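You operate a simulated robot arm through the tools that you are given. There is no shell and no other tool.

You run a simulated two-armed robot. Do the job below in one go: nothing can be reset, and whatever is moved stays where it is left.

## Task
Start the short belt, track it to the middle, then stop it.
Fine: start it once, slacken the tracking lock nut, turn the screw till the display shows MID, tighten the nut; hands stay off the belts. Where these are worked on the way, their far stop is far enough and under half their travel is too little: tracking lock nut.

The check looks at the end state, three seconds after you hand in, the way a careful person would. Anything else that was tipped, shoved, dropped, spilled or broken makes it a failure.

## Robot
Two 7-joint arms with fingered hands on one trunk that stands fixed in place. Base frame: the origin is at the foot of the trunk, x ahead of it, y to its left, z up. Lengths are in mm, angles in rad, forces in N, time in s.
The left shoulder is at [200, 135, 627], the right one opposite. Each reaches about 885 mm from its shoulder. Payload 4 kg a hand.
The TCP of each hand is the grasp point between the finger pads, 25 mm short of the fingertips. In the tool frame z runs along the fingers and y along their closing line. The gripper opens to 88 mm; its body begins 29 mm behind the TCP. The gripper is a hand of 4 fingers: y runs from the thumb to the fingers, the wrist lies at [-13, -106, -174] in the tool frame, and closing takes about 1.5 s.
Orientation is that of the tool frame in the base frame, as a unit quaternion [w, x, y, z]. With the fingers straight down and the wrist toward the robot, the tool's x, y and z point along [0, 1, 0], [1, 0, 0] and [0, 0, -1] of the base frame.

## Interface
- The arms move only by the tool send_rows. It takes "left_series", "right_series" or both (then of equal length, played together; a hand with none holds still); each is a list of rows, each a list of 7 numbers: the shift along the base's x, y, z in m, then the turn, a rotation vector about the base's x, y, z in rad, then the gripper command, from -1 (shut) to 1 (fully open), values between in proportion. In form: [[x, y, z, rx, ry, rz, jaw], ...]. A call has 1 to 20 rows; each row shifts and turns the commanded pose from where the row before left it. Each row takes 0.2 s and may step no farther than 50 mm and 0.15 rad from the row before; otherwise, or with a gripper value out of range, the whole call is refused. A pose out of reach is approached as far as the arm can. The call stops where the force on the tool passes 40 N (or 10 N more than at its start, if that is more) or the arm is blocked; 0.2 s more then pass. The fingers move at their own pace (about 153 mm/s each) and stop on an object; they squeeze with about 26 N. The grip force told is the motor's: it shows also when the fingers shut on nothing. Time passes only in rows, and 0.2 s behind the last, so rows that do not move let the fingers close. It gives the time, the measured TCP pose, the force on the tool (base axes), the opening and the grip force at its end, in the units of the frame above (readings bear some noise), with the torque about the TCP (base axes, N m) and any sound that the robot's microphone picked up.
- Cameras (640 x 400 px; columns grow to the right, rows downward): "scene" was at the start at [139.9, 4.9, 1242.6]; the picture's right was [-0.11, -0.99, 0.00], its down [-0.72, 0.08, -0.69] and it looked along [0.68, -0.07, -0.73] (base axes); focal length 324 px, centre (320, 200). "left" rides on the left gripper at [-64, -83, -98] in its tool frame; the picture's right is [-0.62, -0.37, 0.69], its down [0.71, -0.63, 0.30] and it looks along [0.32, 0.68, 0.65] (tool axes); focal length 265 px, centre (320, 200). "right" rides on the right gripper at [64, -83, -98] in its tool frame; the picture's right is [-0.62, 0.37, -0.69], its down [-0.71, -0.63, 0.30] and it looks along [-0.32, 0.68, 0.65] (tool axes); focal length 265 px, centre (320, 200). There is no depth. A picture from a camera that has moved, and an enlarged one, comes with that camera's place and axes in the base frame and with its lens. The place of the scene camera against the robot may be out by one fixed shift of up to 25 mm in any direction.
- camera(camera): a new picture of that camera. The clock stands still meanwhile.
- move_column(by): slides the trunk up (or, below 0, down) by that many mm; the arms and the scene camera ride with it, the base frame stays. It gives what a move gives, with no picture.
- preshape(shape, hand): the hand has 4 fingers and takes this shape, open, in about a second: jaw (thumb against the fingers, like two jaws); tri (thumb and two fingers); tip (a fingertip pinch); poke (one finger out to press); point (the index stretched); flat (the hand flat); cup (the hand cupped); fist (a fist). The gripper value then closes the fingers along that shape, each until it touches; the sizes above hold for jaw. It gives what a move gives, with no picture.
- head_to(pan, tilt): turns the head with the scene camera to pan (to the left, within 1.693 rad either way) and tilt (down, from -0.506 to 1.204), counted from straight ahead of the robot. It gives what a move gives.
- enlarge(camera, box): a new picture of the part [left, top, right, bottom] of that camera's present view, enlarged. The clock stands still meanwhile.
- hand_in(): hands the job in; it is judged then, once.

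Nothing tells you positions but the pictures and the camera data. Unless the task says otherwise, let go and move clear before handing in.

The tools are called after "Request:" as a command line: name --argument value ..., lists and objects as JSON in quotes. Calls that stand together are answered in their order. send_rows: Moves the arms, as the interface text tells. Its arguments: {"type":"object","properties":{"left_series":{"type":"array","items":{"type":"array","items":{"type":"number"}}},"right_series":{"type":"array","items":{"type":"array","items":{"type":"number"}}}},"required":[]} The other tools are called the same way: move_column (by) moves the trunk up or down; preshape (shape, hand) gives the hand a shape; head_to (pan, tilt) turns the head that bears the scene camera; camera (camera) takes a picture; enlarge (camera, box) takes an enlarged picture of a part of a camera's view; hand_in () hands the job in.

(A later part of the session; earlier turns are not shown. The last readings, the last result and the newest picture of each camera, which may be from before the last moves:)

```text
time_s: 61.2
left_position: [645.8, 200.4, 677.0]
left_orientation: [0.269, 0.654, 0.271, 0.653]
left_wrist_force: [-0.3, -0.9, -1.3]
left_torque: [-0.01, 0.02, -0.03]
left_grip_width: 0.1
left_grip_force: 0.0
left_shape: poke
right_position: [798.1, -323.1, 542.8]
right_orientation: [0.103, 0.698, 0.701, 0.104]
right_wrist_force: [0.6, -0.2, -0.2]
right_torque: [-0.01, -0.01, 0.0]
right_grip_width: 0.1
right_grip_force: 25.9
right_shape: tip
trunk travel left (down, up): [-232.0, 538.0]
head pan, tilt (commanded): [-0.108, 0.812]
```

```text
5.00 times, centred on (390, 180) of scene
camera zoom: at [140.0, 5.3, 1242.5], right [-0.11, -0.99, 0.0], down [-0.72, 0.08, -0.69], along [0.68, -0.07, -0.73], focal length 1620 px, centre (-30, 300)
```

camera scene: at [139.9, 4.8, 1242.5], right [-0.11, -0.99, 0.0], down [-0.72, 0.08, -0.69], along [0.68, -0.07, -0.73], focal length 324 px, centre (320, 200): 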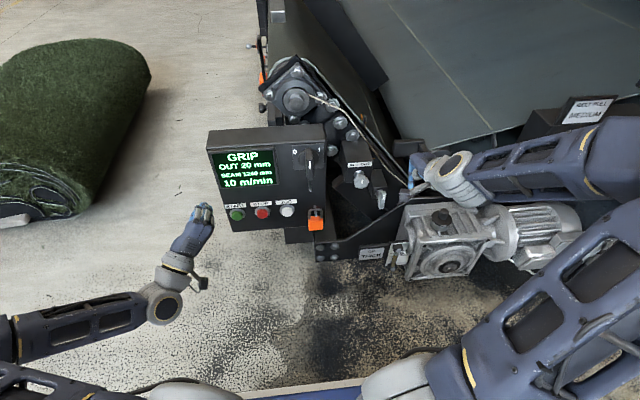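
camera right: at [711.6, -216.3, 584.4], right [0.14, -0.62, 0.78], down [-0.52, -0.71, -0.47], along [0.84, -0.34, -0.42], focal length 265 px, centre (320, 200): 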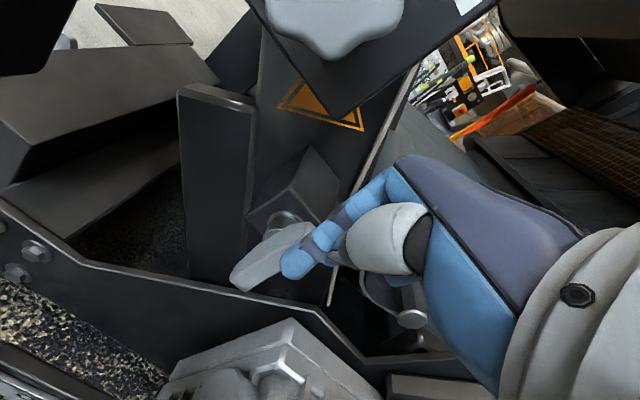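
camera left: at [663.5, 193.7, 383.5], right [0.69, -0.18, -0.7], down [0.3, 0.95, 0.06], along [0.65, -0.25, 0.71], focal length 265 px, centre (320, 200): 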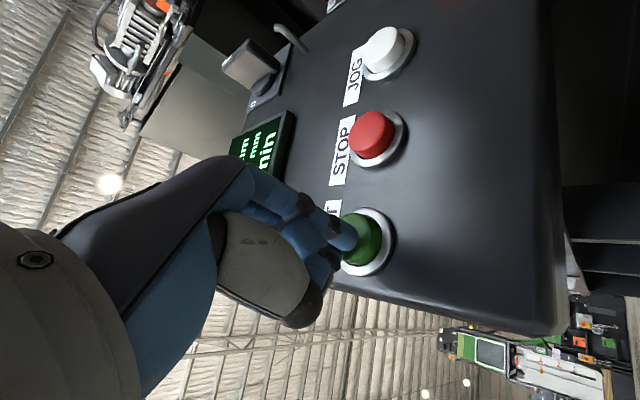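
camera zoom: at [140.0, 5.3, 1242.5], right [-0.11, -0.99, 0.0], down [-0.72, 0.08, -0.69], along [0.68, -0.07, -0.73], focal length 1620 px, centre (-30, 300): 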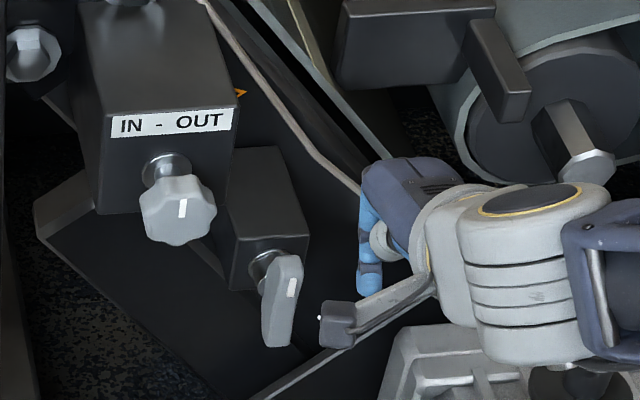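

The bar (pivot ≈ (·,-283,468)) stayed put with about 0.75 N·m anticlockwise, so it may sit against its stop in that sense. I'll test the other sense by pushing its lower end to the left from the same side.

Request:
send_rows --right_series '[[0.01, 0.0, -0.03, 0, 0, 0, -1], [0.01, 0.0, -0.03, 0, 0, 0, -1], [0.0, 0.0, -0.018, 0, 0, 0, -1]]'

Request:
camera --camera "right"

Request:
enlarge --camera "scene" --box '[350, 140, 450, 220]'

```text
time_s: 62.0
left_position: [646.6, 199.4, 677.0]
left_orientation: [0.269, 0.654, 0.27, 0.653]
left_wrist_force: [-0.7, -0.3, 0.4]
left_torque: [0.03, 0.0, 0.01]
left_grip_width: 0.0
left_grip_force: 0.1
left_shape: poke
right_position: [818.4, -326.6, 466.0]
right_orientation: [0.104, 0.699, 0.699, 0.105]
right_wrist_force: [0.1, -0.1, -0.4]
right_torque: [-0.01, 0.01, 0.0]
right_grip_width: 0.0
right_grip_force: 26.0
right_shape: tip
trunk travel left (down, up): [-232.0, 538.0]
head pan, tilt (commanded): [-0.108, 0.812]
```

```text
taken
camera right: at [710.6, -261.3, 536.0], right [0.15, -0.62, 0.77], down [-0.51, -0.71, -0.47], along [0.84, -0.32, -0.43], focal length 265 px, centre (320, 200)
```

right: 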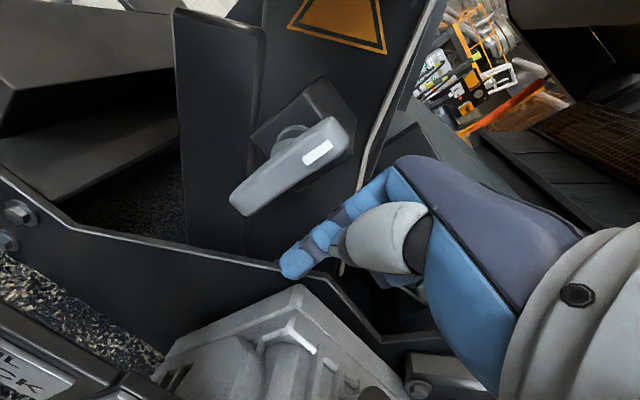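

```text
5.00 times, centred on (400, 180) of scene
camera zoom: at [139.9, 4.8, 1242.6], right [-0.11, -0.99, 0.0], down [-0.72, 0.08, -0.69], along [0.68, -0.07, -0.73], focal length 1620 px, centre (-80, 300)
```

zoom: 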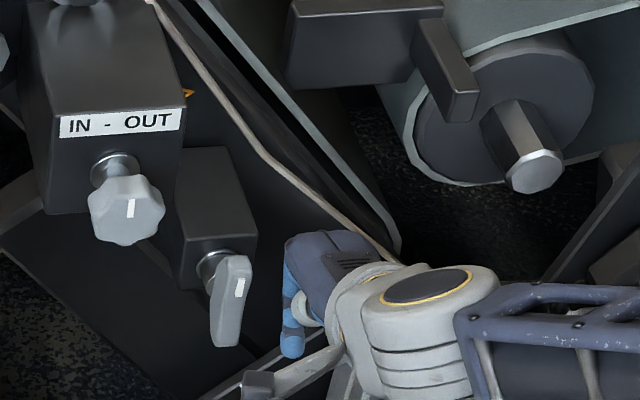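

Request:
send_rows --right_series '[[0.0, 0.012, 0.0, 0, 0, 0, -1], [0.0, 0.008, 0.0, 0, 0, 0, -1], [0.0, 0.005, 0.0, 0, 0, 0, -1], [0.0, 0.005, 0.0, 0, 0, 0, -1], [0.0, 0.005, 0.0, 0, 0, 0, -1]]'

Request:
camera --camera "right"

Request:
enlarge --camera "scene" --box '[350, 140, 450, 220]'

```text
time_s: 63.2
left_position: [645.2, 199.7, 676.3]
left_orientation: [0.27, 0.654, 0.27, 0.652]
left_wrist_force: [-0.7, -0.2, -0.4]
left_torque: [0.0, 0.01, -0.01]
left_grip_width: 0.1
left_grip_force: 0.1
left_shape: poke
right_position: [812.3, -293.7, 470.5]
right_orientation: [0.105, 0.7, 0.699, 0.103]
right_wrist_force: [0.8, -4.0, -0.9]
right_torque: [-0.02, 0.04, -0.03]
right_grip_width: 0.1
right_grip_force: 25.8
right_shape: tip
right hand out of reach, approached as far as the arm can: row 3, 5
trunk travel left (down, up): [-232.0, 538.0]
head pan, tilt (commanded): [-0.108, 0.812]
```

```text
taken
camera right: at [704.9, -228.6, 540.5], right [0.15, -0.62, 0.77], down [-0.51, -0.71, -0.47], along [0.84, -0.33, -0.42], focal length 265 px, centre (320, 200)
```

right: 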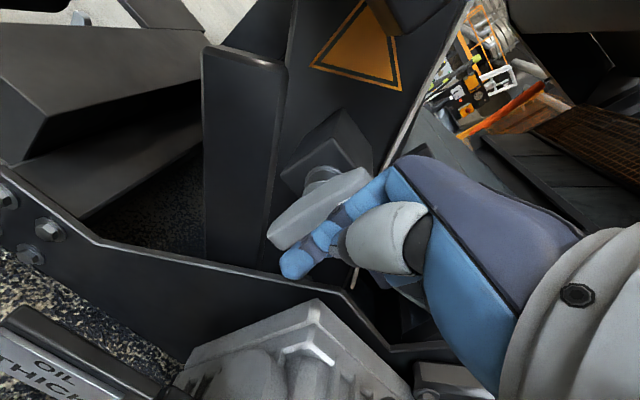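

```text
5.00 times, centred on (400, 180) of scene
camera zoom: at [140.0, 4.8, 1242.6], right [-0.11, -0.99, 0.0], down [-0.72, 0.08, -0.69], along [0.68, -0.07, -0.73], focal length 1620 px, centre (-80, 300)
```

zoom: 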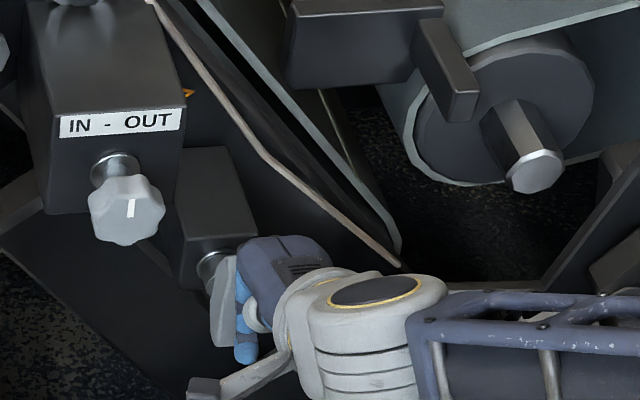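

The arm is near its limit here; raising the trunk should give a better posture for a firm push. I'll step clear, raise it 120 mm and come back down.

Request:
send_rows --right_series '[[-0.01, -0.02, 0.0, 0, 0, 0, -1], [-0.03, -0.015, 0.02, 0, 0, 0, -1], [-0.02, 0, 0.03, 0, 0, 0, -1]]'

Request:
move_column --by 120

Request:
send_rows --right_series '[[0.0, 0, -0.045, 0, 0, 0, -1], [0, 0, -0.045, 0, 0, 0, -1], [0.01, 0, -0.04, 0, 0, 0, -1], [0.03, 0, -0.02, 0, 0, 0, -1], [0.02, 0, -0.02, 0, 0, 0, -1]]'

Request:
camera --camera "right"

Request:
camera --camera "scene"

```text
time_s: 64.0
left_position: [646.7, 198.5, 676.9]
left_orientation: [0.27, 0.654, 0.27, 0.653]
left_wrist_force: [-0.2, -0.5, -0.7]
left_torque: [0.01, 0.03, 0.0]
left_grip_width: 0.0
left_grip_force: 0.1
left_shape: poke
right_position: [750.8, -328.2, 521.3]
right_orientation: [0.105, 0.699, 0.699, 0.104]
right_wrist_force: [-1.1, -0.4, 0.2]
right_torque: [-0.03, 0.03, 0.05]
right_grip_width: 0.0
right_grip_force: 26.4
right_shape: tip
trunk travel left (down, up): [-232.0, 538.0]
head pan, tilt (commanded): [-0.108, 0.812]
```

```text
time_s: 65.5
left_position: [645.6, 199.0, 796.7]
left_orientation: [0.27, 0.654, 0.269, 0.653]
left_wrist_force: [-0.3, -0.1, 0.4]
left_torque: [-0.02, 0.01, -0.02]
left_grip_width: 0.0
left_grip_force: 0.1
left_shape: poke
right_position: [751.6, -329.0, 640.2]
right_orientation: [0.104, 0.699, 0.7, 0.105]
right_wrist_force: [-0.2, 1.0, -0.5]
right_torque: [0.01, 0.0, -0.02]
right_grip_width: 0.0
right_grip_force: 26.1
right_shape: tip
trunk travel left (down, up): [-352.0, 418.0]
head pan, tilt (commanded): [-0.108, 0.812]
```

```text
time_s: 66.7
left_position: [645.4, 200.0, 796.7]
left_orientation: [0.27, 0.654, 0.27, 0.653]
left_wrist_force: [-0.3, 0.4, 0.0]
left_torque: [0.0, -0.01, -0.02]
left_grip_width: 0.0
left_grip_force: 0.1
left_shape: poke
right_position: [768.8, -344.9, 526.2]
right_orientation: [0.104, 0.699, 0.699, 0.103]
right_wrist_force: [0.9, 0.1, 0.1]
right_torque: [-0.03, -0.02, 0.0]
right_grip_width: 0.0
right_grip_force: 25.6
right_shape: tip
right hand out of reach, approached as far as the arm can: row 3, 4, 5
trunk travel left (down, up): [-352.0, 418.0]
head pan, tilt (commanded): [-0.108, 0.812]
```

```text
taken
camera right: at [660.9, -279.3, 596.1], right [0.15, -0.62, 0.77], down [-0.51, -0.72, -0.47], along [0.84, -0.32, -0.43], focal length 265 px, centre (320, 200)
```

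right: 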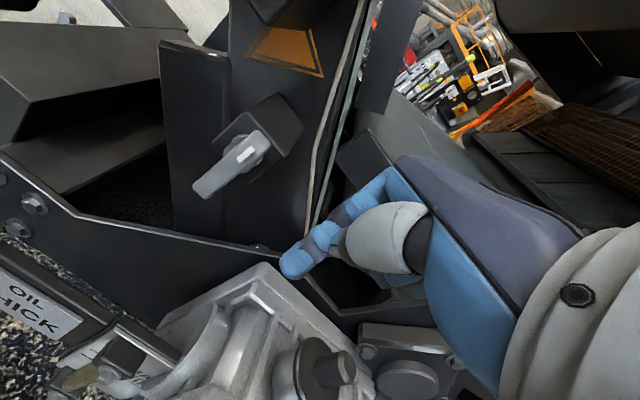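

```text
taken
camera scene: at [139.9, 4.9, 1362.6], right [-0.11, -0.99, 0.0], down [-0.72, 0.08, -0.69], along [0.68, -0.07, -0.73], focal length 324 px, centre (320, 200)
```

scene: 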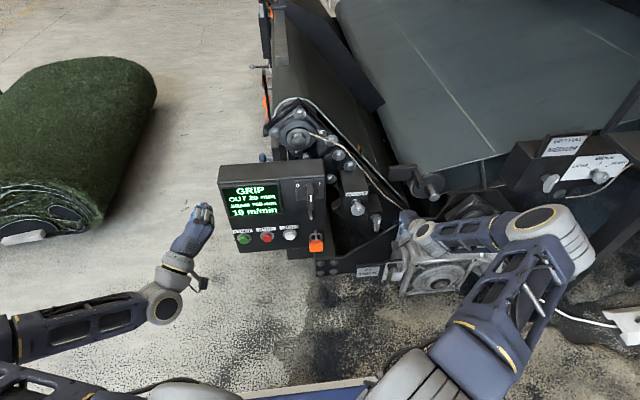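

Higher was worse, so the arm wants the trunk lower for this attitude. I'll raise the hand and lower the trunk alternately to end about 100 mm below the original height.

Request:
send_rows --right_series '[[-0.01, 0, 0.04, 0, 0, 0, -1], [-0.01, 0, 0.04, 0, 0, 0, -1], [0, 0.01, 0.04, 0, 0, 0, -1]]'

Request:
move_column --by -120

Request:
send_rows --right_series '[[0, 0, 0.04, 0, 0, 0, -1], [0, 0, 0.04, 0, 0, 0, -1], [0, 0, 0.04, 0, 0, 0, -1]]'

Request:
move_column --by -120

Request:
camera --camera "scene"

```text
time_s: 67.5
left_position: [645.9, 198.4, 796.0]
left_orientation: [0.27, 0.654, 0.27, 0.653]
left_wrist_force: [-0.8, 0.8, -0.1]
left_torque: [0.03, 0.0, 0.03]
left_grip_width: 0.0
left_grip_force: 0.0
left_shape: poke
right_position: [747.5, -334.8, 644.6]
right_orientation: [0.104, 0.699, 0.699, 0.104]
right_wrist_force: [-0.4, 0.0, -0.6]
right_torque: [0.01, -0.02, 0.03]
right_grip_width: 0.1
right_grip_force: 26.1
right_shape: tip
trunk travel left (down, up): [-352.0, 418.0]
head pan, tilt (commanded): [-0.108, 0.812]
```

```text
time_s: 69.0
left_position: [645.5, 198.6, 677.4]
left_orientation: [0.269, 0.654, 0.27, 0.654]
left_wrist_force: [0.3, -0.1, 1.0]
left_torque: [-0.01, 0.03, 0.0]
left_grip_width: 0.0
left_grip_force: 0.0
left_shape: poke
right_position: [747.7, -334.3, 525.3]
right_orientation: [0.105, 0.699, 0.699, 0.104]
right_wrist_force: [-0.1, -0.3, -0.3]
right_torque: [0.02, 0.0, -0.02]
right_grip_width: 0.0
right_grip_force: 26.0
right_shape: tip
trunk travel left (down, up): [-232.0, 538.0]
head pan, tilt (commanded): [-0.108, 0.812]
```

```text
time_s: 69.8
left_position: [646.4, 199.0, 676.6]
left_orientation: [0.269, 0.654, 0.27, 0.653]
left_wrist_force: [-0.1, 0.6, 0.3]
left_torque: [0.02, -0.02, 0.0]
left_grip_width: 0.0
left_grip_force: 0.1
left_shape: poke
right_position: [747.2, -336.3, 645.1]
right_orientation: [0.105, 0.699, 0.699, 0.105]
right_wrist_force: [0.0, -0.2, 0.2]
right_torque: [0.0, -0.01, 0.03]
right_grip_width: 0.0
right_grip_force: 25.9
right_shape: tip
trunk travel left (down, up): [-232.0, 538.0]
head pan, tilt (commanded): [-0.108, 0.812]
```

```text
time_s: 71.3
left_position: [646.1, 198.9, 556.7]
left_orientation: [0.27, 0.654, 0.27, 0.653]
left_wrist_force: [-1.2, -0.3, 0.9]
left_torque: [0.0, -0.01, -0.02]
left_grip_width: 0.0
left_grip_force: 0.0
left_shape: poke
right_position: [747.2, -335.8, 524.7]
right_orientation: [0.105, 0.7, 0.699, 0.104]
right_wrist_force: [-0.5, -1.0, -0.4]
right_torque: [0.03, 0.0, 0.01]
right_grip_width: 0.0
right_grip_force: 26.0
right_shape: tip
trunk travel left (down, up): [-112.0, 658.0]
head pan, tilt (commanded): [-0.108, 0.812]
```

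```text
taken
camera scene: at [139.9, 4.9, 1122.7], right [-0.11, -0.99, 0.0], down [-0.72, 0.08, -0.69], along [0.68, -0.07, -0.73], focal length 324 px, centre (320, 200)
```

scene: 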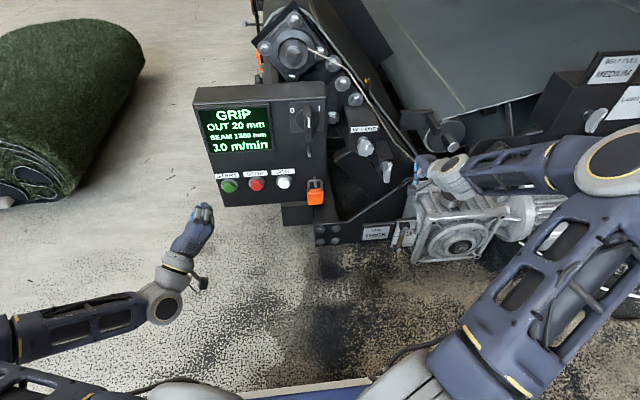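

Request:
send_rows --right_series '[[0.024, 0.005, -0.02, 0, 0, 0, -1], [0.024, 0.005, -0.02, 0, 0, 0, -1], [0.023, 0.004, -0.019, 0, 0, 0, -1]]'

Request:
send_rows --right_series '[[0.0, 0.01, 0.0, 0, 0, 0, -1], [0.0, 0.008, 0.0, 0, 0, 0, -1], [0.0, 0.005, 0.0, 0, 0, 0, -1]]'

Request:
camera --camera "right"

Request:
enlarge --camera "scene" --box '[350, 110, 450, 210]'

```text
time_s: 72.1
left_position: [645.8, 199.6, 556.8]
left_orientation: [0.27, 0.654, 0.27, 0.653]
left_wrist_force: [-0.1, 0.7, -0.5]
left_torque: [-0.03, 0.02, -0.03]
left_grip_width: 0.3
left_grip_force: 0.1
left_shape: poke
right_position: [819.9, -321.8, 466.1]
right_orientation: [0.105, 0.7, 0.699, 0.104]
right_wrist_force: [0.4, -0.4, -0.8]
right_torque: [-0.02, -0.01, 0.0]
right_grip_width: 0.2
right_grip_force: 26.0
right_shape: tip
trunk travel left (down, up): [-112.0, 658.0]
head pan, tilt (commanded): [-0.108, 0.812]
```

```text
time_s: 72.9
left_position: [646.9, 199.0, 557.0]
left_orientation: [0.27, 0.654, 0.27, 0.653]
left_wrist_force: [0.4, -0.3, 0.4]
left_torque: [-0.01, 0.01, -0.01]
left_grip_width: 0.0
left_grip_force: 0.1
left_shape: poke
right_position: [818.3, -304.8, 466.7]
right_orientation: [0.107, 0.703, 0.695, 0.102]
right_wrist_force: [1.3, -19.2, 4.4]
right_torque: [0.67, -0.01, -0.11]
right_grip_width: 0.1
right_grip_force: 26.1
right_shape: tip
trunk travel left (down, up): [-112.0, 658.0]
head pan, tilt (commanded): [-0.108, 0.812]
```

```text
taken
camera right: at [711.5, -237.5, 536.1], right [0.14, -0.62, 0.77], down [-0.52, -0.71, -0.47], along [0.84, -0.34, -0.42], focal length 265 px, centre (320, 200)
```

right: 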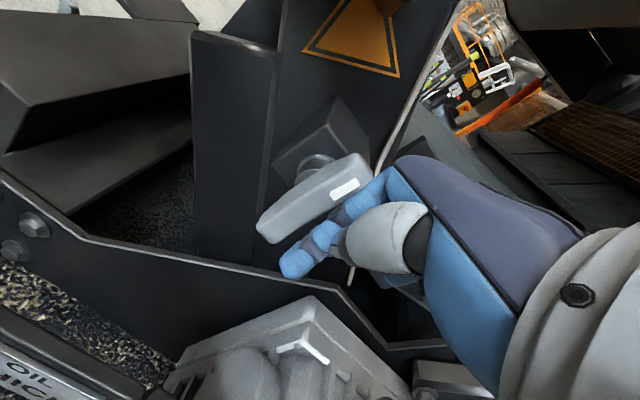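

```text
4.00 times, centred on (400, 160) of scene
camera zoom: at [139.9, 4.4, 1122.7], right [-0.11, -0.99, 0.0], down [-0.72, 0.08, -0.69], along [0.68, -0.07, -0.73], focal length 1296 px, centre (0, 360)
```

zoom: 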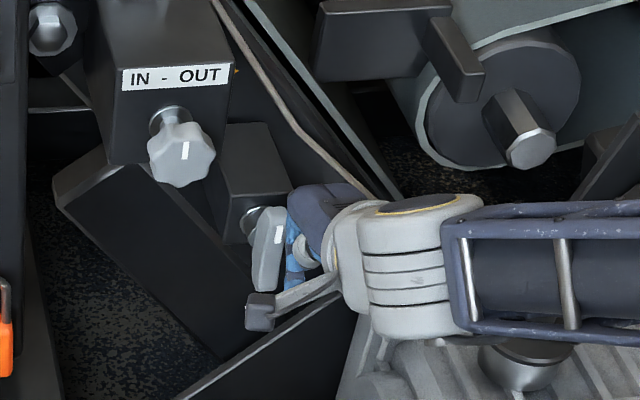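

The torque reading shows the upper part of the finger was bearing on the bar's top end, so this was again anticlockwise. I'll tilt the hand so the fingertip leads to the left and only it touches the bar's lower end.

Request:
send_rows --right_series '[[0.0, -0.015, 0.0, 0, 0, 0, -1], [0.0, -0.015, 0.0, 0.145, 0, 0, -1], [0.0, -0.008, 0.0, 0.145, 0, 0, -1], [0.0, 0.0, 0.0, 0.145, 0, 0, -1]]'

Request:
camera --camera "right"

Request:
enlarge --camera "scene" --box '[350, 110, 450, 210]'

```text
time_s: 73.9
left_position: [645.9, 198.0, 556.2]
left_orientation: [0.27, 0.653, 0.271, 0.653]
left_wrist_force: [-0.8, -0.1, -0.8]
left_torque: [-0.03, 0.02, -0.01]
left_grip_width: 0.0
left_grip_force: 0.1
left_shape: poke
right_position: [817.0, -336.4, 465.6]
right_orientation: [-0.051, 0.705, 0.66, 0.253]
right_wrist_force: [1.4, -0.5, 0.3]
right_torque: [-0.01, -0.01, 0.01]
right_grip_width: 0.2
right_grip_force: 26.0
right_shape: tip
trunk travel left (down, up): [-112.0, 658.0]
head pan, tilt (commanded): [-0.108, 0.812]
```

```text
taken
camera right: at [711.2, -306.5, 556.4], right [0.15, -0.89, 0.44], down [-0.51, -0.45, -0.73], along [0.84, -0.11, -0.52], focal length 265 px, centre (320, 200)
```

right: 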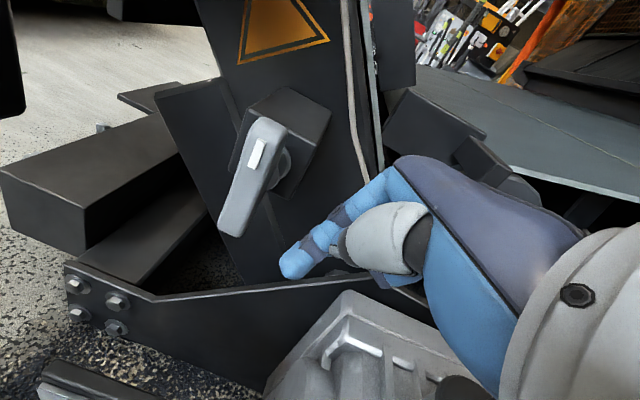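

```text
4.00 times, centred on (400, 160) of scene
camera zoom: at [139.9, 5.0, 1122.6], right [-0.11, -0.99, 0.0], down [-0.72, 0.08, -0.69], along [0.68, -0.07, -0.73], focal length 1296 px, centre (0, 360)
```

zoom: 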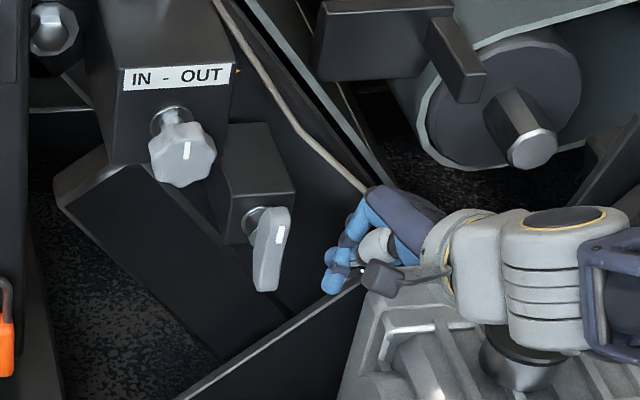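

Now the fingertip leads toward the bar's lower end. Pushing it left (clockwise sense).

Request:
send_rows --right_series '[[0.002, 0.012, 0.0, 0, 0, 0, -1], [0.002, 0.01, 0.0, 0, 0, 0, -1], [0.0, 0.004, 0.0, 0, 0, 0, -1], [0.0, 0.004, 0.0, 0, 0, 0, -1], [0.0, 0.004, 0.0, 0, 0, 0, -1]]'

Request:
camera --camera "right"

Request:
enlarge --camera "scene" --box '[350, 110, 450, 210]'

```text
time_s: 75.1
left_position: [646.1, 200.3, 557.1]
left_orientation: [0.269, 0.654, 0.27, 0.653]
left_wrist_force: [0.1, 0.2, 0.1]
left_torque: [0.05, -0.03, -0.01]
left_grip_width: 0.1
left_grip_force: 0.1
left_shape: poke
right_position: [821.7, -301.8, 466.3]
right_orientation: [-0.05, 0.705, 0.66, 0.253]
right_wrist_force: [-0.6, -0.7, -0.6]
right_torque: [0.01, 0.03, 0.03]
right_grip_width: 0.1
right_grip_force: 26.1
right_shape: tip
trunk travel left (down, up): [-112.0, 658.0]
head pan, tilt (commanded): [-0.108, 0.812]
```

```text
taken
camera right: at [715.1, -272.1, 556.2], right [0.15, -0.89, 0.44], down [-0.51, -0.45, -0.73], along [0.84, -0.11, -0.52], focal length 265 px, centre (320, 200)
```

right: 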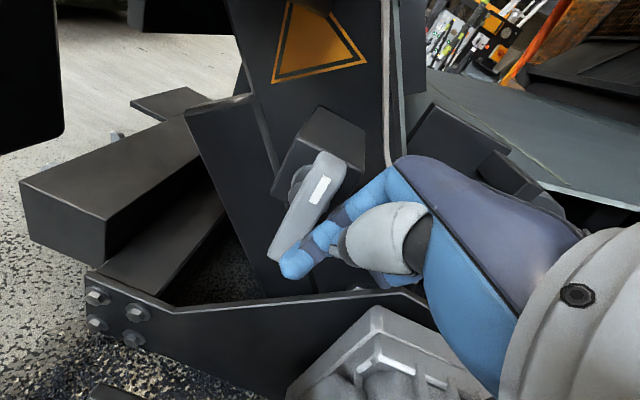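

```text
4.00 times, centred on (400, 160) of scene
camera zoom: at [139.9, 4.9, 1122.6], right [-0.11, -0.99, 0.0], down [-0.72, 0.08, -0.69], along [0.68, -0.07, -0.73], focal length 1296 px, centre (0, 360)
```

zoom: 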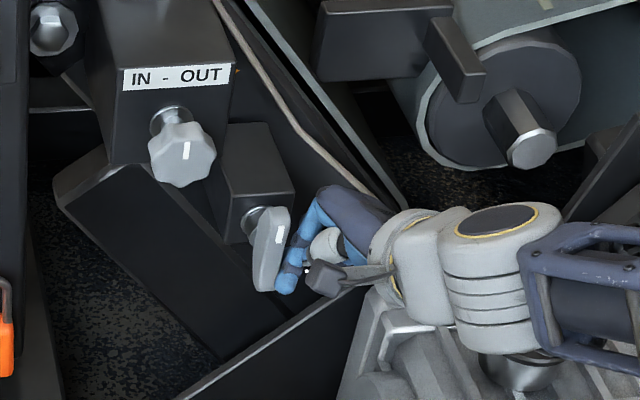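

Request:
send_rows --right_series '[[0.0, 0.004, 0.0, 0, 0, 0, -1], [0.0, 0.004, 0.0, 0, 0, 0, -1], [0.0, 0.004, 0.0, 0, 0, 0, -1], [0.0, 0.004, 0.0, 0, 0, 0, -1], [0.0, 0.004, 0.0, 0, 0, 0, -1]]'

Request:
camera --camera "right"

Request:
enlarge --camera "scene" --box '[200, 80, 440, 210]'

```text
time_s: 76.1
left_position: [645.8, 199.4, 556.6]
left_orientation: [0.269, 0.653, 0.27, 0.654]
left_wrist_force: [-0.4, -0.2, 1.2]
left_torque: [-0.01, 0.02, 0.01]
left_grip_width: 0.0
left_grip_force: 0.0
left_shape: poke
right_position: [821.6, -298.9, 464.3]
right_orientation: [-0.042, 0.713, 0.654, 0.25]
right_wrist_force: [-8.8, -7.4, 1.8]
right_torque: [0.09, -0.14, 0.04]
right_grip_width: 0.0
right_grip_force: 26.1
right_shape: tip
trunk travel left (down, up): [-112.0, 658.0]
head pan, tilt (commanded): [-0.108, 0.812]
stopped in row 4 (right hand): the force on the tool passed its limit at 44 N (the readings are from after the stop); the commanded pose is now the measured one
```

```text
taken
camera right: at [715.0, -265.8, 555.2], right [0.13, -0.88, 0.45], down [-0.52, -0.44, -0.73], along [0.84, -0.14, -0.52], focal length 265 px, centre (320, 200)
```

right: 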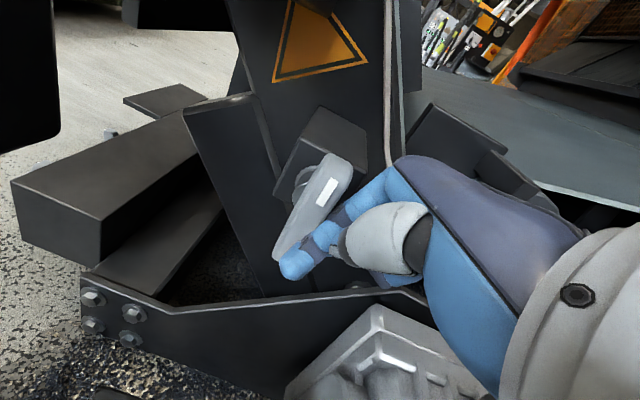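

```text
2.67 times, centred on (320, 145) of scene
camera zoom: at [139.8, 4.9, 1122.6], right [-0.11, -0.99, 0.0], down [-0.72, 0.08, -0.69], along [0.68, -0.07, -0.73], focal length 864 px, centre (320, 347)
```

zoom: 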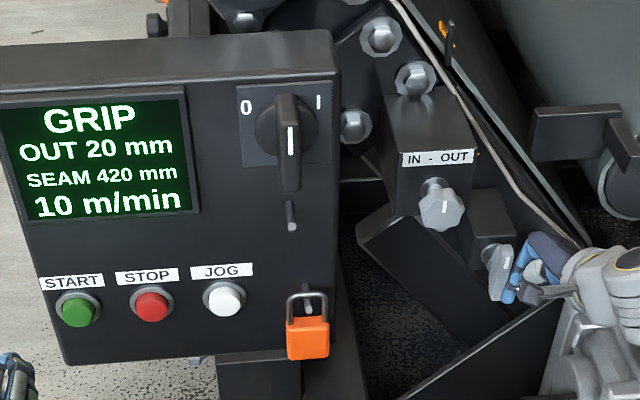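

This contact is right at the pivot height, so no leverage. Better: push the top end from its left side toward the right (clockwise), with the finger coming from above. I'll lift over and come down on the left side of the bar.

Request:
send_rows --right_series '[[0.0, -0.012, 0.0, 0, 0, 0, -1], [0.0, -0.006, 0.03, 0, 0, 0, -1], [0.0, 0, 0.04, 0, 0, 0, -1], [0.0, 0.0, 0.025, 0, 0, 0, -1], [0.0, 0.025, 0.0, 0, 0, 0, -1], [0.0, 0.027, 0.0, 0, 0, 0, -1]]'

Request:
camera --camera "right"

Request:
enlarge --camera "scene" --box '[350, 110, 450, 210]'

```text
time_s: 77.5
left_position: [645.5, 198.4, 557.8]
left_orientation: [0.27, 0.654, 0.27, 0.653]
left_wrist_force: [0.1, -0.1, 0.0]
left_torque: [-0.03, -0.01, 0.01]
left_grip_width: 0.0
left_grip_force: 0.0
left_shape: poke
right_position: [821.7, -263.2, 559.9]
right_orientation: [-0.043, 0.712, 0.655, 0.251]
right_wrist_force: [0.3, -1.4, 0.1]
right_torque: [0.01, -0.01, 0.01]
right_grip_width: 0.0
right_grip_force: 25.8
right_shape: tip
trunk travel left (down, up): [-112.0, 658.0]
head pan, tilt (commanded): [-0.108, 0.812]
```

```text
taken
camera right: at [714.5, -230.1, 650.3], right [0.13, -0.89, 0.45], down [-0.52, -0.44, -0.73], along [0.84, -0.14, -0.52], focal length 265 px, centre (320, 200)
```

right: 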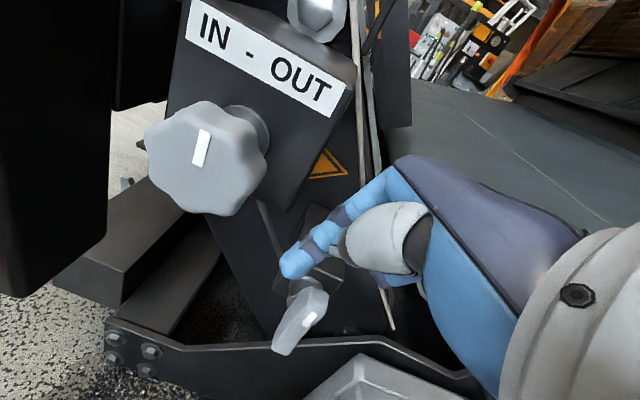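

```text
4.00 times, centred on (400, 160) of scene
camera zoom: at [139.9, 4.8, 1122.6], right [-0.11, -0.99, 0.0], down [-0.72, 0.08, -0.69], along [0.68, -0.07, -0.73], focal length 1296 px, centre (0, 360)
```

zoom: 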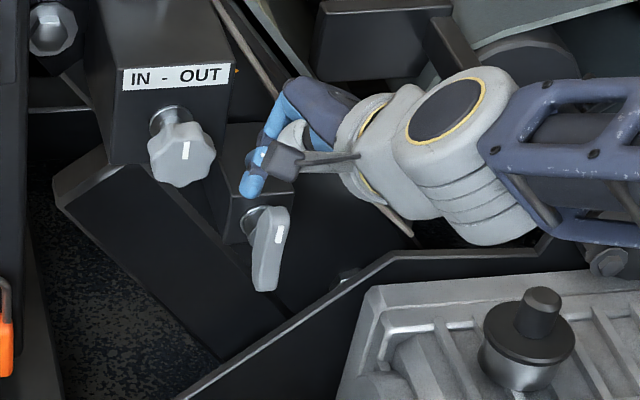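

Request:
send_rows --right_series '[[0.0, 0.002, -0.025, 0, 0, 0, -1], [0.0, 0.0, -0.023, 0, 0, 0, -1]]'

Request:
camera --camera "right"

Request:
enlarge --camera "scene" --box '[350, 110, 450, 210]'

```text
time_s: 78.1
left_position: [645.6, 199.4, 557.5]
left_orientation: [0.27, 0.654, 0.271, 0.653]
left_wrist_force: [0.6, 0.4, -0.3]
left_torque: [-0.02, -0.02, -0.03]
left_grip_width: 0.0
left_grip_force: 0.0
left_shape: poke
right_position: [822.9, -261.9, 512.8]
right_orientation: [-0.043, 0.711, 0.656, 0.251]
right_wrist_force: [-0.4, 0.0, -0.7]
right_torque: [-0.02, -0.02, 0.01]
right_grip_width: 0.3
right_grip_force: 26.6
right_shape: tip
trunk travel left (down, up): [-112.0, 658.0]
head pan, tilt (commanded): [-0.108, 0.812]
```

```text
taken
camera right: at [715.0, -227.7, 602.6], right [0.13, -0.89, 0.45], down [-0.52, -0.45, -0.73], along [0.84, -0.13, -0.52], focal length 265 px, centre (320, 200)
```

right: 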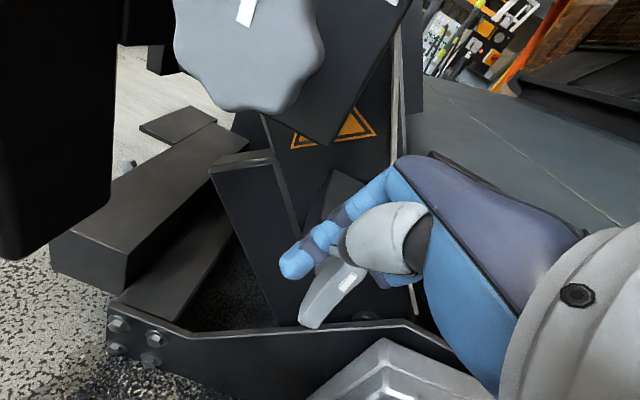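

```text
4.00 times, centred on (400, 160) of scene
camera zoom: at [139.9, 4.9, 1122.6], right [-0.11, -0.99, 0.0], down [-0.72, 0.08, -0.69], along [0.68, -0.07, -0.73], focal length 1296 px, centre (0, 360)
```

zoom: 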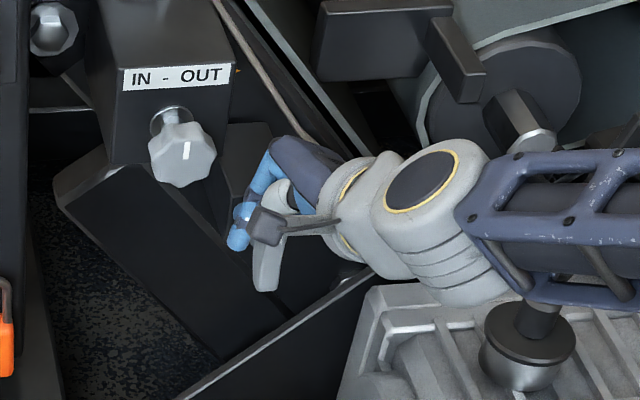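

Request:
send_rows --right_series '[[0.0, -0.006, 0.0, 0, 0, 0, -1], [0.0, -0.005, 0, 0, 0, 0, -1], [0.0, -0.004, 0, 0, 0, 0, -1], [0.0, -0.004, 0, 0, 0, 0, -1], [0.0, -0.004, 0, 0, 0, 0, -1], [0.0, -0.004, 0, 0, 0, 0, -1]]'

Request:
camera --camera "right"

Request:
enlarge --camera "scene" --box '[350, 110, 450, 210]'

```text
time_s: 79.5
left_position: [645.9, 198.3, 556.0]
left_orientation: [0.269, 0.654, 0.27, 0.653]
left_wrist_force: [-1.1, 0.2, 0.4]
left_torque: [0.0, -0.03, 0.0]
left_grip_width: 0.0
left_grip_force: 0.0
left_shape: poke
right_position: [822.6, -287.9, 511.9]
right_orientation: [-0.043, 0.711, 0.655, 0.25]
right_wrist_force: [-1.1, 3.6, 0.9]
right_torque: [0.05, 0.0, 0.06]
right_grip_width: 0.0
right_grip_force: 26.3
right_shape: tip
trunk travel left (down, up): [-112.0, 658.0]
head pan, tilt (commanded): [-0.108, 0.812]
```

```text
taken
camera right: at [715.1, -255.8, 602.5], right [0.13, -0.89, 0.45], down [-0.52, -0.45, -0.73], along [0.84, -0.13, -0.52], focal length 265 px, centre (320, 200)
```

right: 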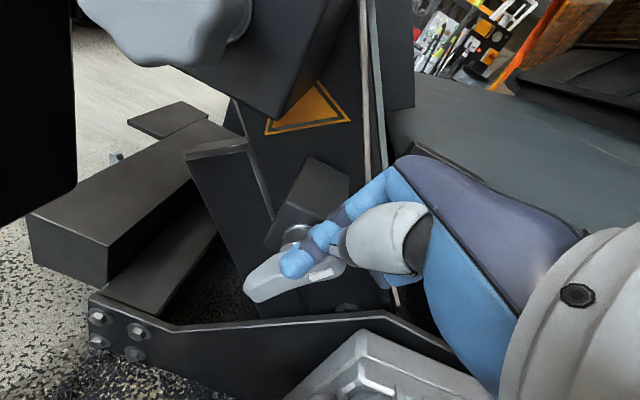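

```text
4.00 times, centred on (400, 160) of scene
camera zoom: at [139.9, 4.9, 1122.6], right [-0.11, -0.99, 0.0], down [-0.72, 0.08, -0.69], along [0.68, -0.07, -0.73], focal length 1296 px, centre (0, 360)
```

zoom: 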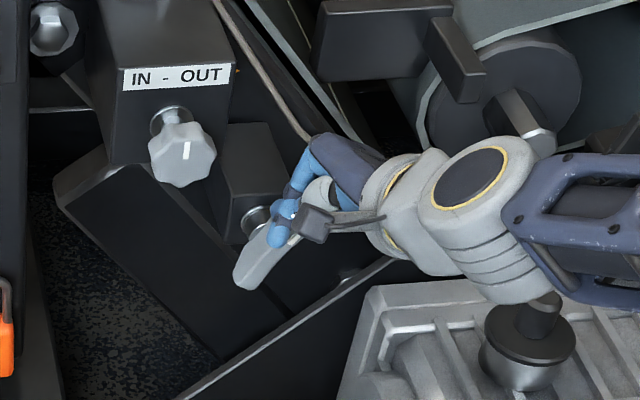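

The bar turns easily clockwise, so that is the slackening sense (it started against its other stop). Continuing around its arc.

Request:
send_rows --right_series '[[0.0, -0.005, 0.003, 0, 0, 0, -1], [0.0, -0.004, 0.002, 0, 0, 0, -1], [0.0, -0.004, -0.0005, 0, 0, 0, -1], [0.0, -0.003, -0.001, 0, 0, 0, -1]]'

Request:
camera --camera "right"

Request:
enlarge --camera "scene" --box '[350, 110, 450, 210]'

```text
time_s: 80.5
left_position: [646.2, 198.6, 556.6]
left_orientation: [0.27, 0.655, 0.27, 0.652]
left_wrist_force: [-0.7, 0.4, -0.1]
left_torque: [0.01, 0.03, -0.03]
left_grip_width: 0.0
left_grip_force: 0.2
left_shape: poke
right_position: [822.4, -303.8, 516.1]
right_orientation: [-0.042, 0.712, 0.655, 0.25]
right_wrist_force: [0.7, 0.8, 2.1]
right_torque: [0.02, -0.07, 0.01]
right_grip_width: 0.2
right_grip_force: 25.8
right_shape: tip
trunk travel left (down, up): [-112.0, 658.0]
head pan, tilt (commanded): [-0.108, 0.812]
```

```text
taken
camera right: at [715.2, -271.5, 606.3], right [0.13, -0.89, 0.45], down [-0.52, -0.45, -0.73], along [0.84, -0.14, -0.52], focal length 265 px, centre (320, 200)
```

right: 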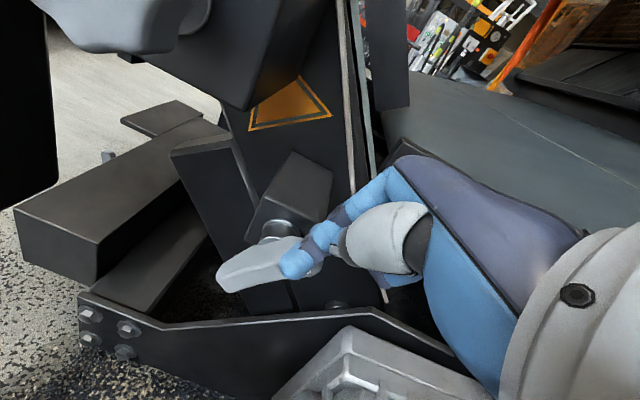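

```text
4.00 times, centred on (400, 160) of scene
camera zoom: at [139.9, 4.9, 1122.6], right [-0.11, -0.99, 0.0], down [-0.72, 0.08, -0.69], along [0.68, -0.07, -0.73], focal length 1296 px, centre (0, 360)
```

zoom: 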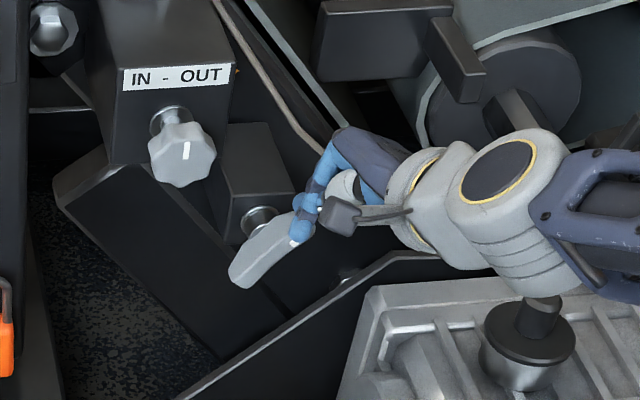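

Request:
send_rows --right_series '[[0.0, -0.003, -0.002, 0, 0, 0, -1], [0.0, -0.003, -0.002, 0, 0, 0, -1], [0.0, -0.003, -0.003, 0, 0, 0, -1], [0.0, -0.002, -0.003, 0, 0, 0, -1], [0.0, -0.002, -0.004, 0, 0, 0, -1]]'

Request:
camera --camera "right"

Request:
enlarge --camera "scene" --box '[350, 110, 450, 210]'

```text
time_s: 81.7
left_position: [645.7, 199.0, 556.3]
left_orientation: [0.269, 0.654, 0.27, 0.653]
left_wrist_force: [1.0, 0.2, 0.2]
left_torque: [0.0, -0.02, 0.0]
left_grip_width: 0.1
left_grip_force: 0.0
left_shape: poke
right_position: [822.2, -317.8, 501.6]
right_orientation: [-0.043, 0.711, 0.655, 0.251]
right_wrist_force: [1.8, -2.1, 3.4]
right_torque: [0.0, -0.1, -0.02]
right_grip_width: 0.0
right_grip_force: 25.8
right_shape: tip
trunk travel left (down, up): [-112.0, 658.0]
head pan, tilt (commanded): [-0.108, 0.812]
```

```text
taken
camera right: at [715.0, -284.3, 591.5], right [0.13, -0.89, 0.45], down [-0.52, -0.45, -0.73], along [0.84, -0.13, -0.52], focal length 265 px, centre (320, 200)
```

right: 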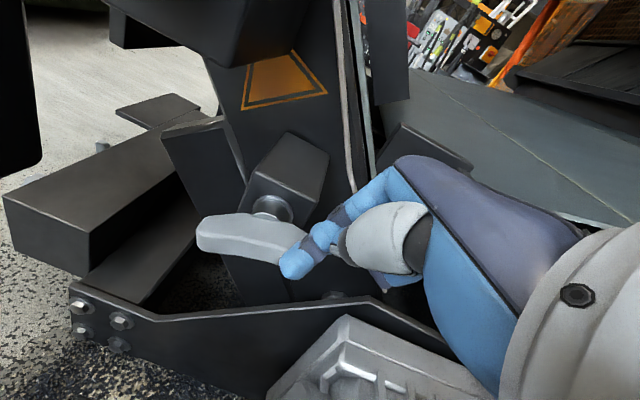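

```text
4.00 times, centred on (400, 160) of scene
camera zoom: at [139.9, 4.9, 1122.6], right [-0.11, -0.99, 0.0], down [-0.72, 0.08, -0.69], along [0.68, -0.07, -0.73], focal length 1296 px, centre (0, 360)
```

zoom: 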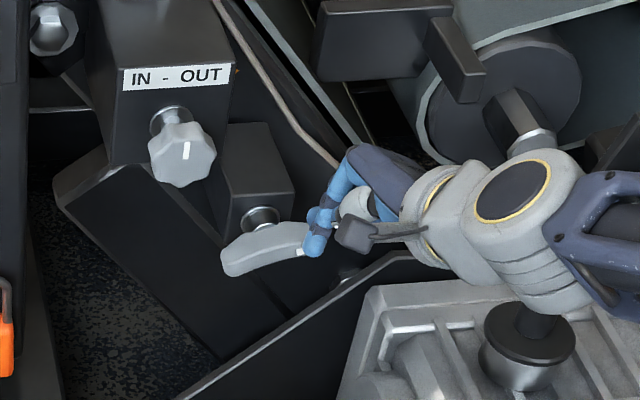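

The bar is now around horizontal (~80° turned) and the finger is nearly off its end. I'll lift, shift inward along the bar and press down to carry it on.

Request:
send_rows --right_series '[[0.0, 0.0, 0.012, 0, 0, 0, -1], [0.0, 0.01, 0.008, 0, 0, 0, -1], [0.0, 0.002, -0.006, 0, 0, 0, -1], [0.0, 0.0, -0.005, 0, 0, 0, -1], [0.0, 0.0, -0.004, 0, 0, 0, -1]]'

Request:
camera --camera "right"

Request:
enlarge --camera "scene" --box '[350, 110, 450, 210]'

```text
time_s: 82.9
left_position: [646.6, 199.4, 557.1]
left_orientation: [0.27, 0.654, 0.271, 0.653]
left_wrist_force: [-0.1, -0.2, 0.4]
left_torque: [0.03, 0.0, 0.02]
left_grip_width: 0.1
left_grip_force: 0.1
left_shape: poke
right_position: [822.1, -305.4, 506.7]
right_orientation: [-0.044, 0.711, 0.655, 0.251]
right_wrist_force: [0.4, 0.2, -0.1]
right_torque: [-0.02, 0.01, 0.03]
right_grip_width: 0.0
right_grip_force: 26.3
right_shape: tip
trunk travel left (down, up): [-112.0, 658.0]
head pan, tilt (commanded): [-0.108, 0.812]
```

```text
taken
camera right: at [715.5, -272.2, 596.6], right [0.13, -0.89, 0.45], down [-0.52, -0.45, -0.73], along [0.84, -0.13, -0.52], focal length 265 px, centre (320, 200)
```

right: 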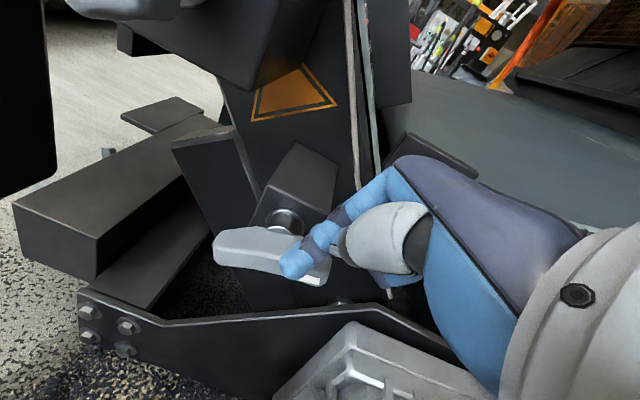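

```text
4.00 times, centred on (400, 160) of scene
camera zoom: at [139.9, 4.9, 1122.6], right [-0.11, -0.99, 0.0], down [-0.72, 0.08, -0.69], along [0.68, -0.07, -0.73], focal length 1296 px, centre (0, 360)
```

zoom: 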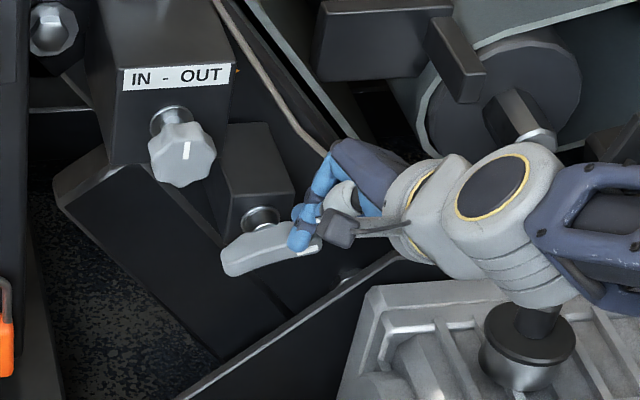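

Request:
send_rows --right_series '[[0.0, 0.0, -0.005, 0, 0, 0, -1], [0.0, 0.0, -0.005, 0, 0, 0, -1], [0.0, 0.0, -0.005, 0, 0, 0, -1], [0.0, 0.0, -0.004, 0, 0, 0, -1], [0.0, 0.0, -0.004, 0, 0, 0, -1]]'

Request:
camera --camera "right"

Request:
enlarge --camera "scene" --box '[350, 110, 450, 210]'

```text
time_s: 84.1
left_position: [645.9, 200.7, 558.2]
left_orientation: [0.27, 0.654, 0.271, 0.653]
left_wrist_force: [0.3, -0.7, 0.2]
left_torque: [0.01, 0.0, -0.02]
left_grip_width: 0.0
left_grip_force: 0.1
left_shape: poke
right_position: [823.1, -305.9, 486.7]
right_orientation: [-0.041, 0.711, 0.655, 0.253]
right_wrist_force: [-1.5, -2.4, 23.9]
right_torque: [-0.09, -0.55, -0.06]
right_grip_width: 0.0
right_grip_force: 26.0
right_shape: tip
trunk travel left (down, up): [-112.0, 658.0]
head pan, tilt (commanded): [-0.108, 0.812]
```

```text
taken
camera right: at [716.0, -272.2, 576.0], right [0.13, -0.89, 0.45], down [-0.52, -0.44, -0.73], along [0.85, -0.14, -0.52], focal length 265 px, centre (320, 200)
```

right: 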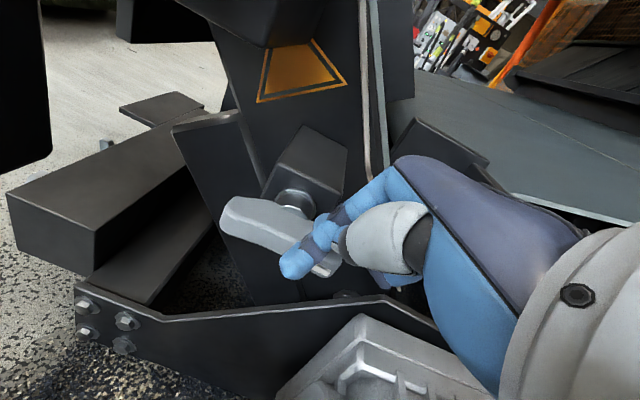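

```text
4.00 times, centred on (400, 160) of scene
camera zoom: at [139.4, 5.0, 1122.9], right [-0.11, -0.99, 0.0], down [-0.72, 0.08, -0.69], along [0.68, -0.07, -0.72], focal length 1296 px, centre (0, 360)
```

zoom: 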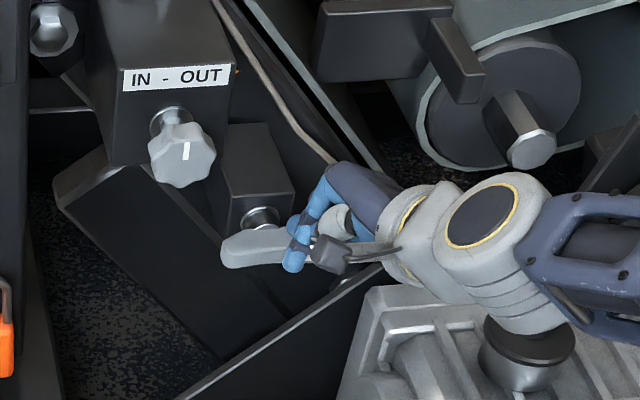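

Request:
enlarge --camera "right" --box '[200, 120, 420, 300]'

Request:
enlarge --camera "scene" --box '[395, 135, 445, 185]'

```text
2.22 times, centred on (310, 210) of right
camera zoom: at [716.0, -272.2, 576.0], right [0.13, -0.89, 0.45], down [-0.52, -0.44, -0.73], along [0.85, -0.14, -0.52], focal length 590 px, centre (342, 178)
```

zoom: 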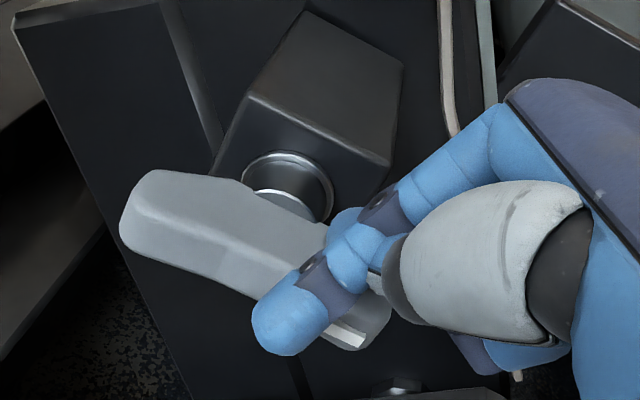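

```text
8.00 times, centred on (420, 160) of scene
camera zoom: at [139.4, 5.0, 1122.9], right [-0.11, -0.99, 0.0], down [-0.72, 0.08, -0.69], along [0.68, -0.07, -0.72], focal length 2592 px, centre (-480, 520)
```

zoom: 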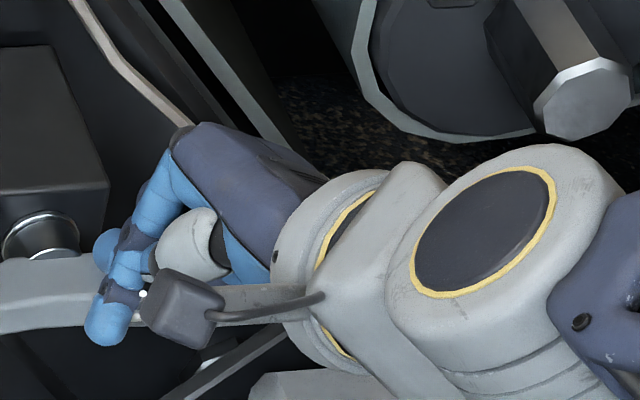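

Request:
send_rows --right_series '[[0.0, 0.0, -0.003, 0, 0, 0, -1], [0.0, 0.0, -0.003, 0, 0, 0, -1]]'

Request:
enlarge --camera "right" --box '[200, 120, 420, 300]'

```text
time_s: 84.7
left_position: [645.2, 198.8, 558.4]
left_orientation: [0.269, 0.654, 0.27, 0.654]
left_wrist_force: [0.2, 0.4, 0.2]
left_torque: [-0.01, 0.0, 0.01]
left_grip_width: 0.0
left_grip_force: 0.0
left_shape: poke
right_position: [825.1, -305.3, 481.7]
right_orientation: [-0.041, 0.71, 0.656, 0.252]
right_wrist_force: [-10.0, -2.0, 39.6]
right_torque: [-0.08, -0.88, 0.03]
right_grip_width: 0.0
right_grip_force: 25.8
right_shape: tip
trunk travel left (down, up): [-112.0, 658.0]
head pan, tilt (commanded): [-0.108, 0.812]
```

```text
2.22 times, centred on (310, 210) of right
camera zoom: at [716.0, -272.2, 571.2], right [0.13, -0.89, 0.45], down [-0.52, -0.45, -0.73], along [0.85, -0.13, -0.51], focal length 590 px, centre (342, 178)
```

zoom: 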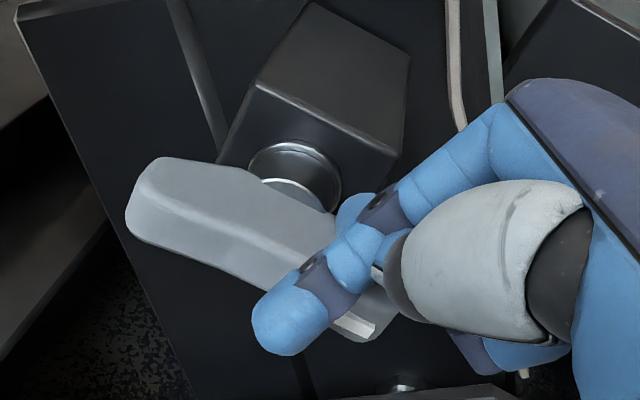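

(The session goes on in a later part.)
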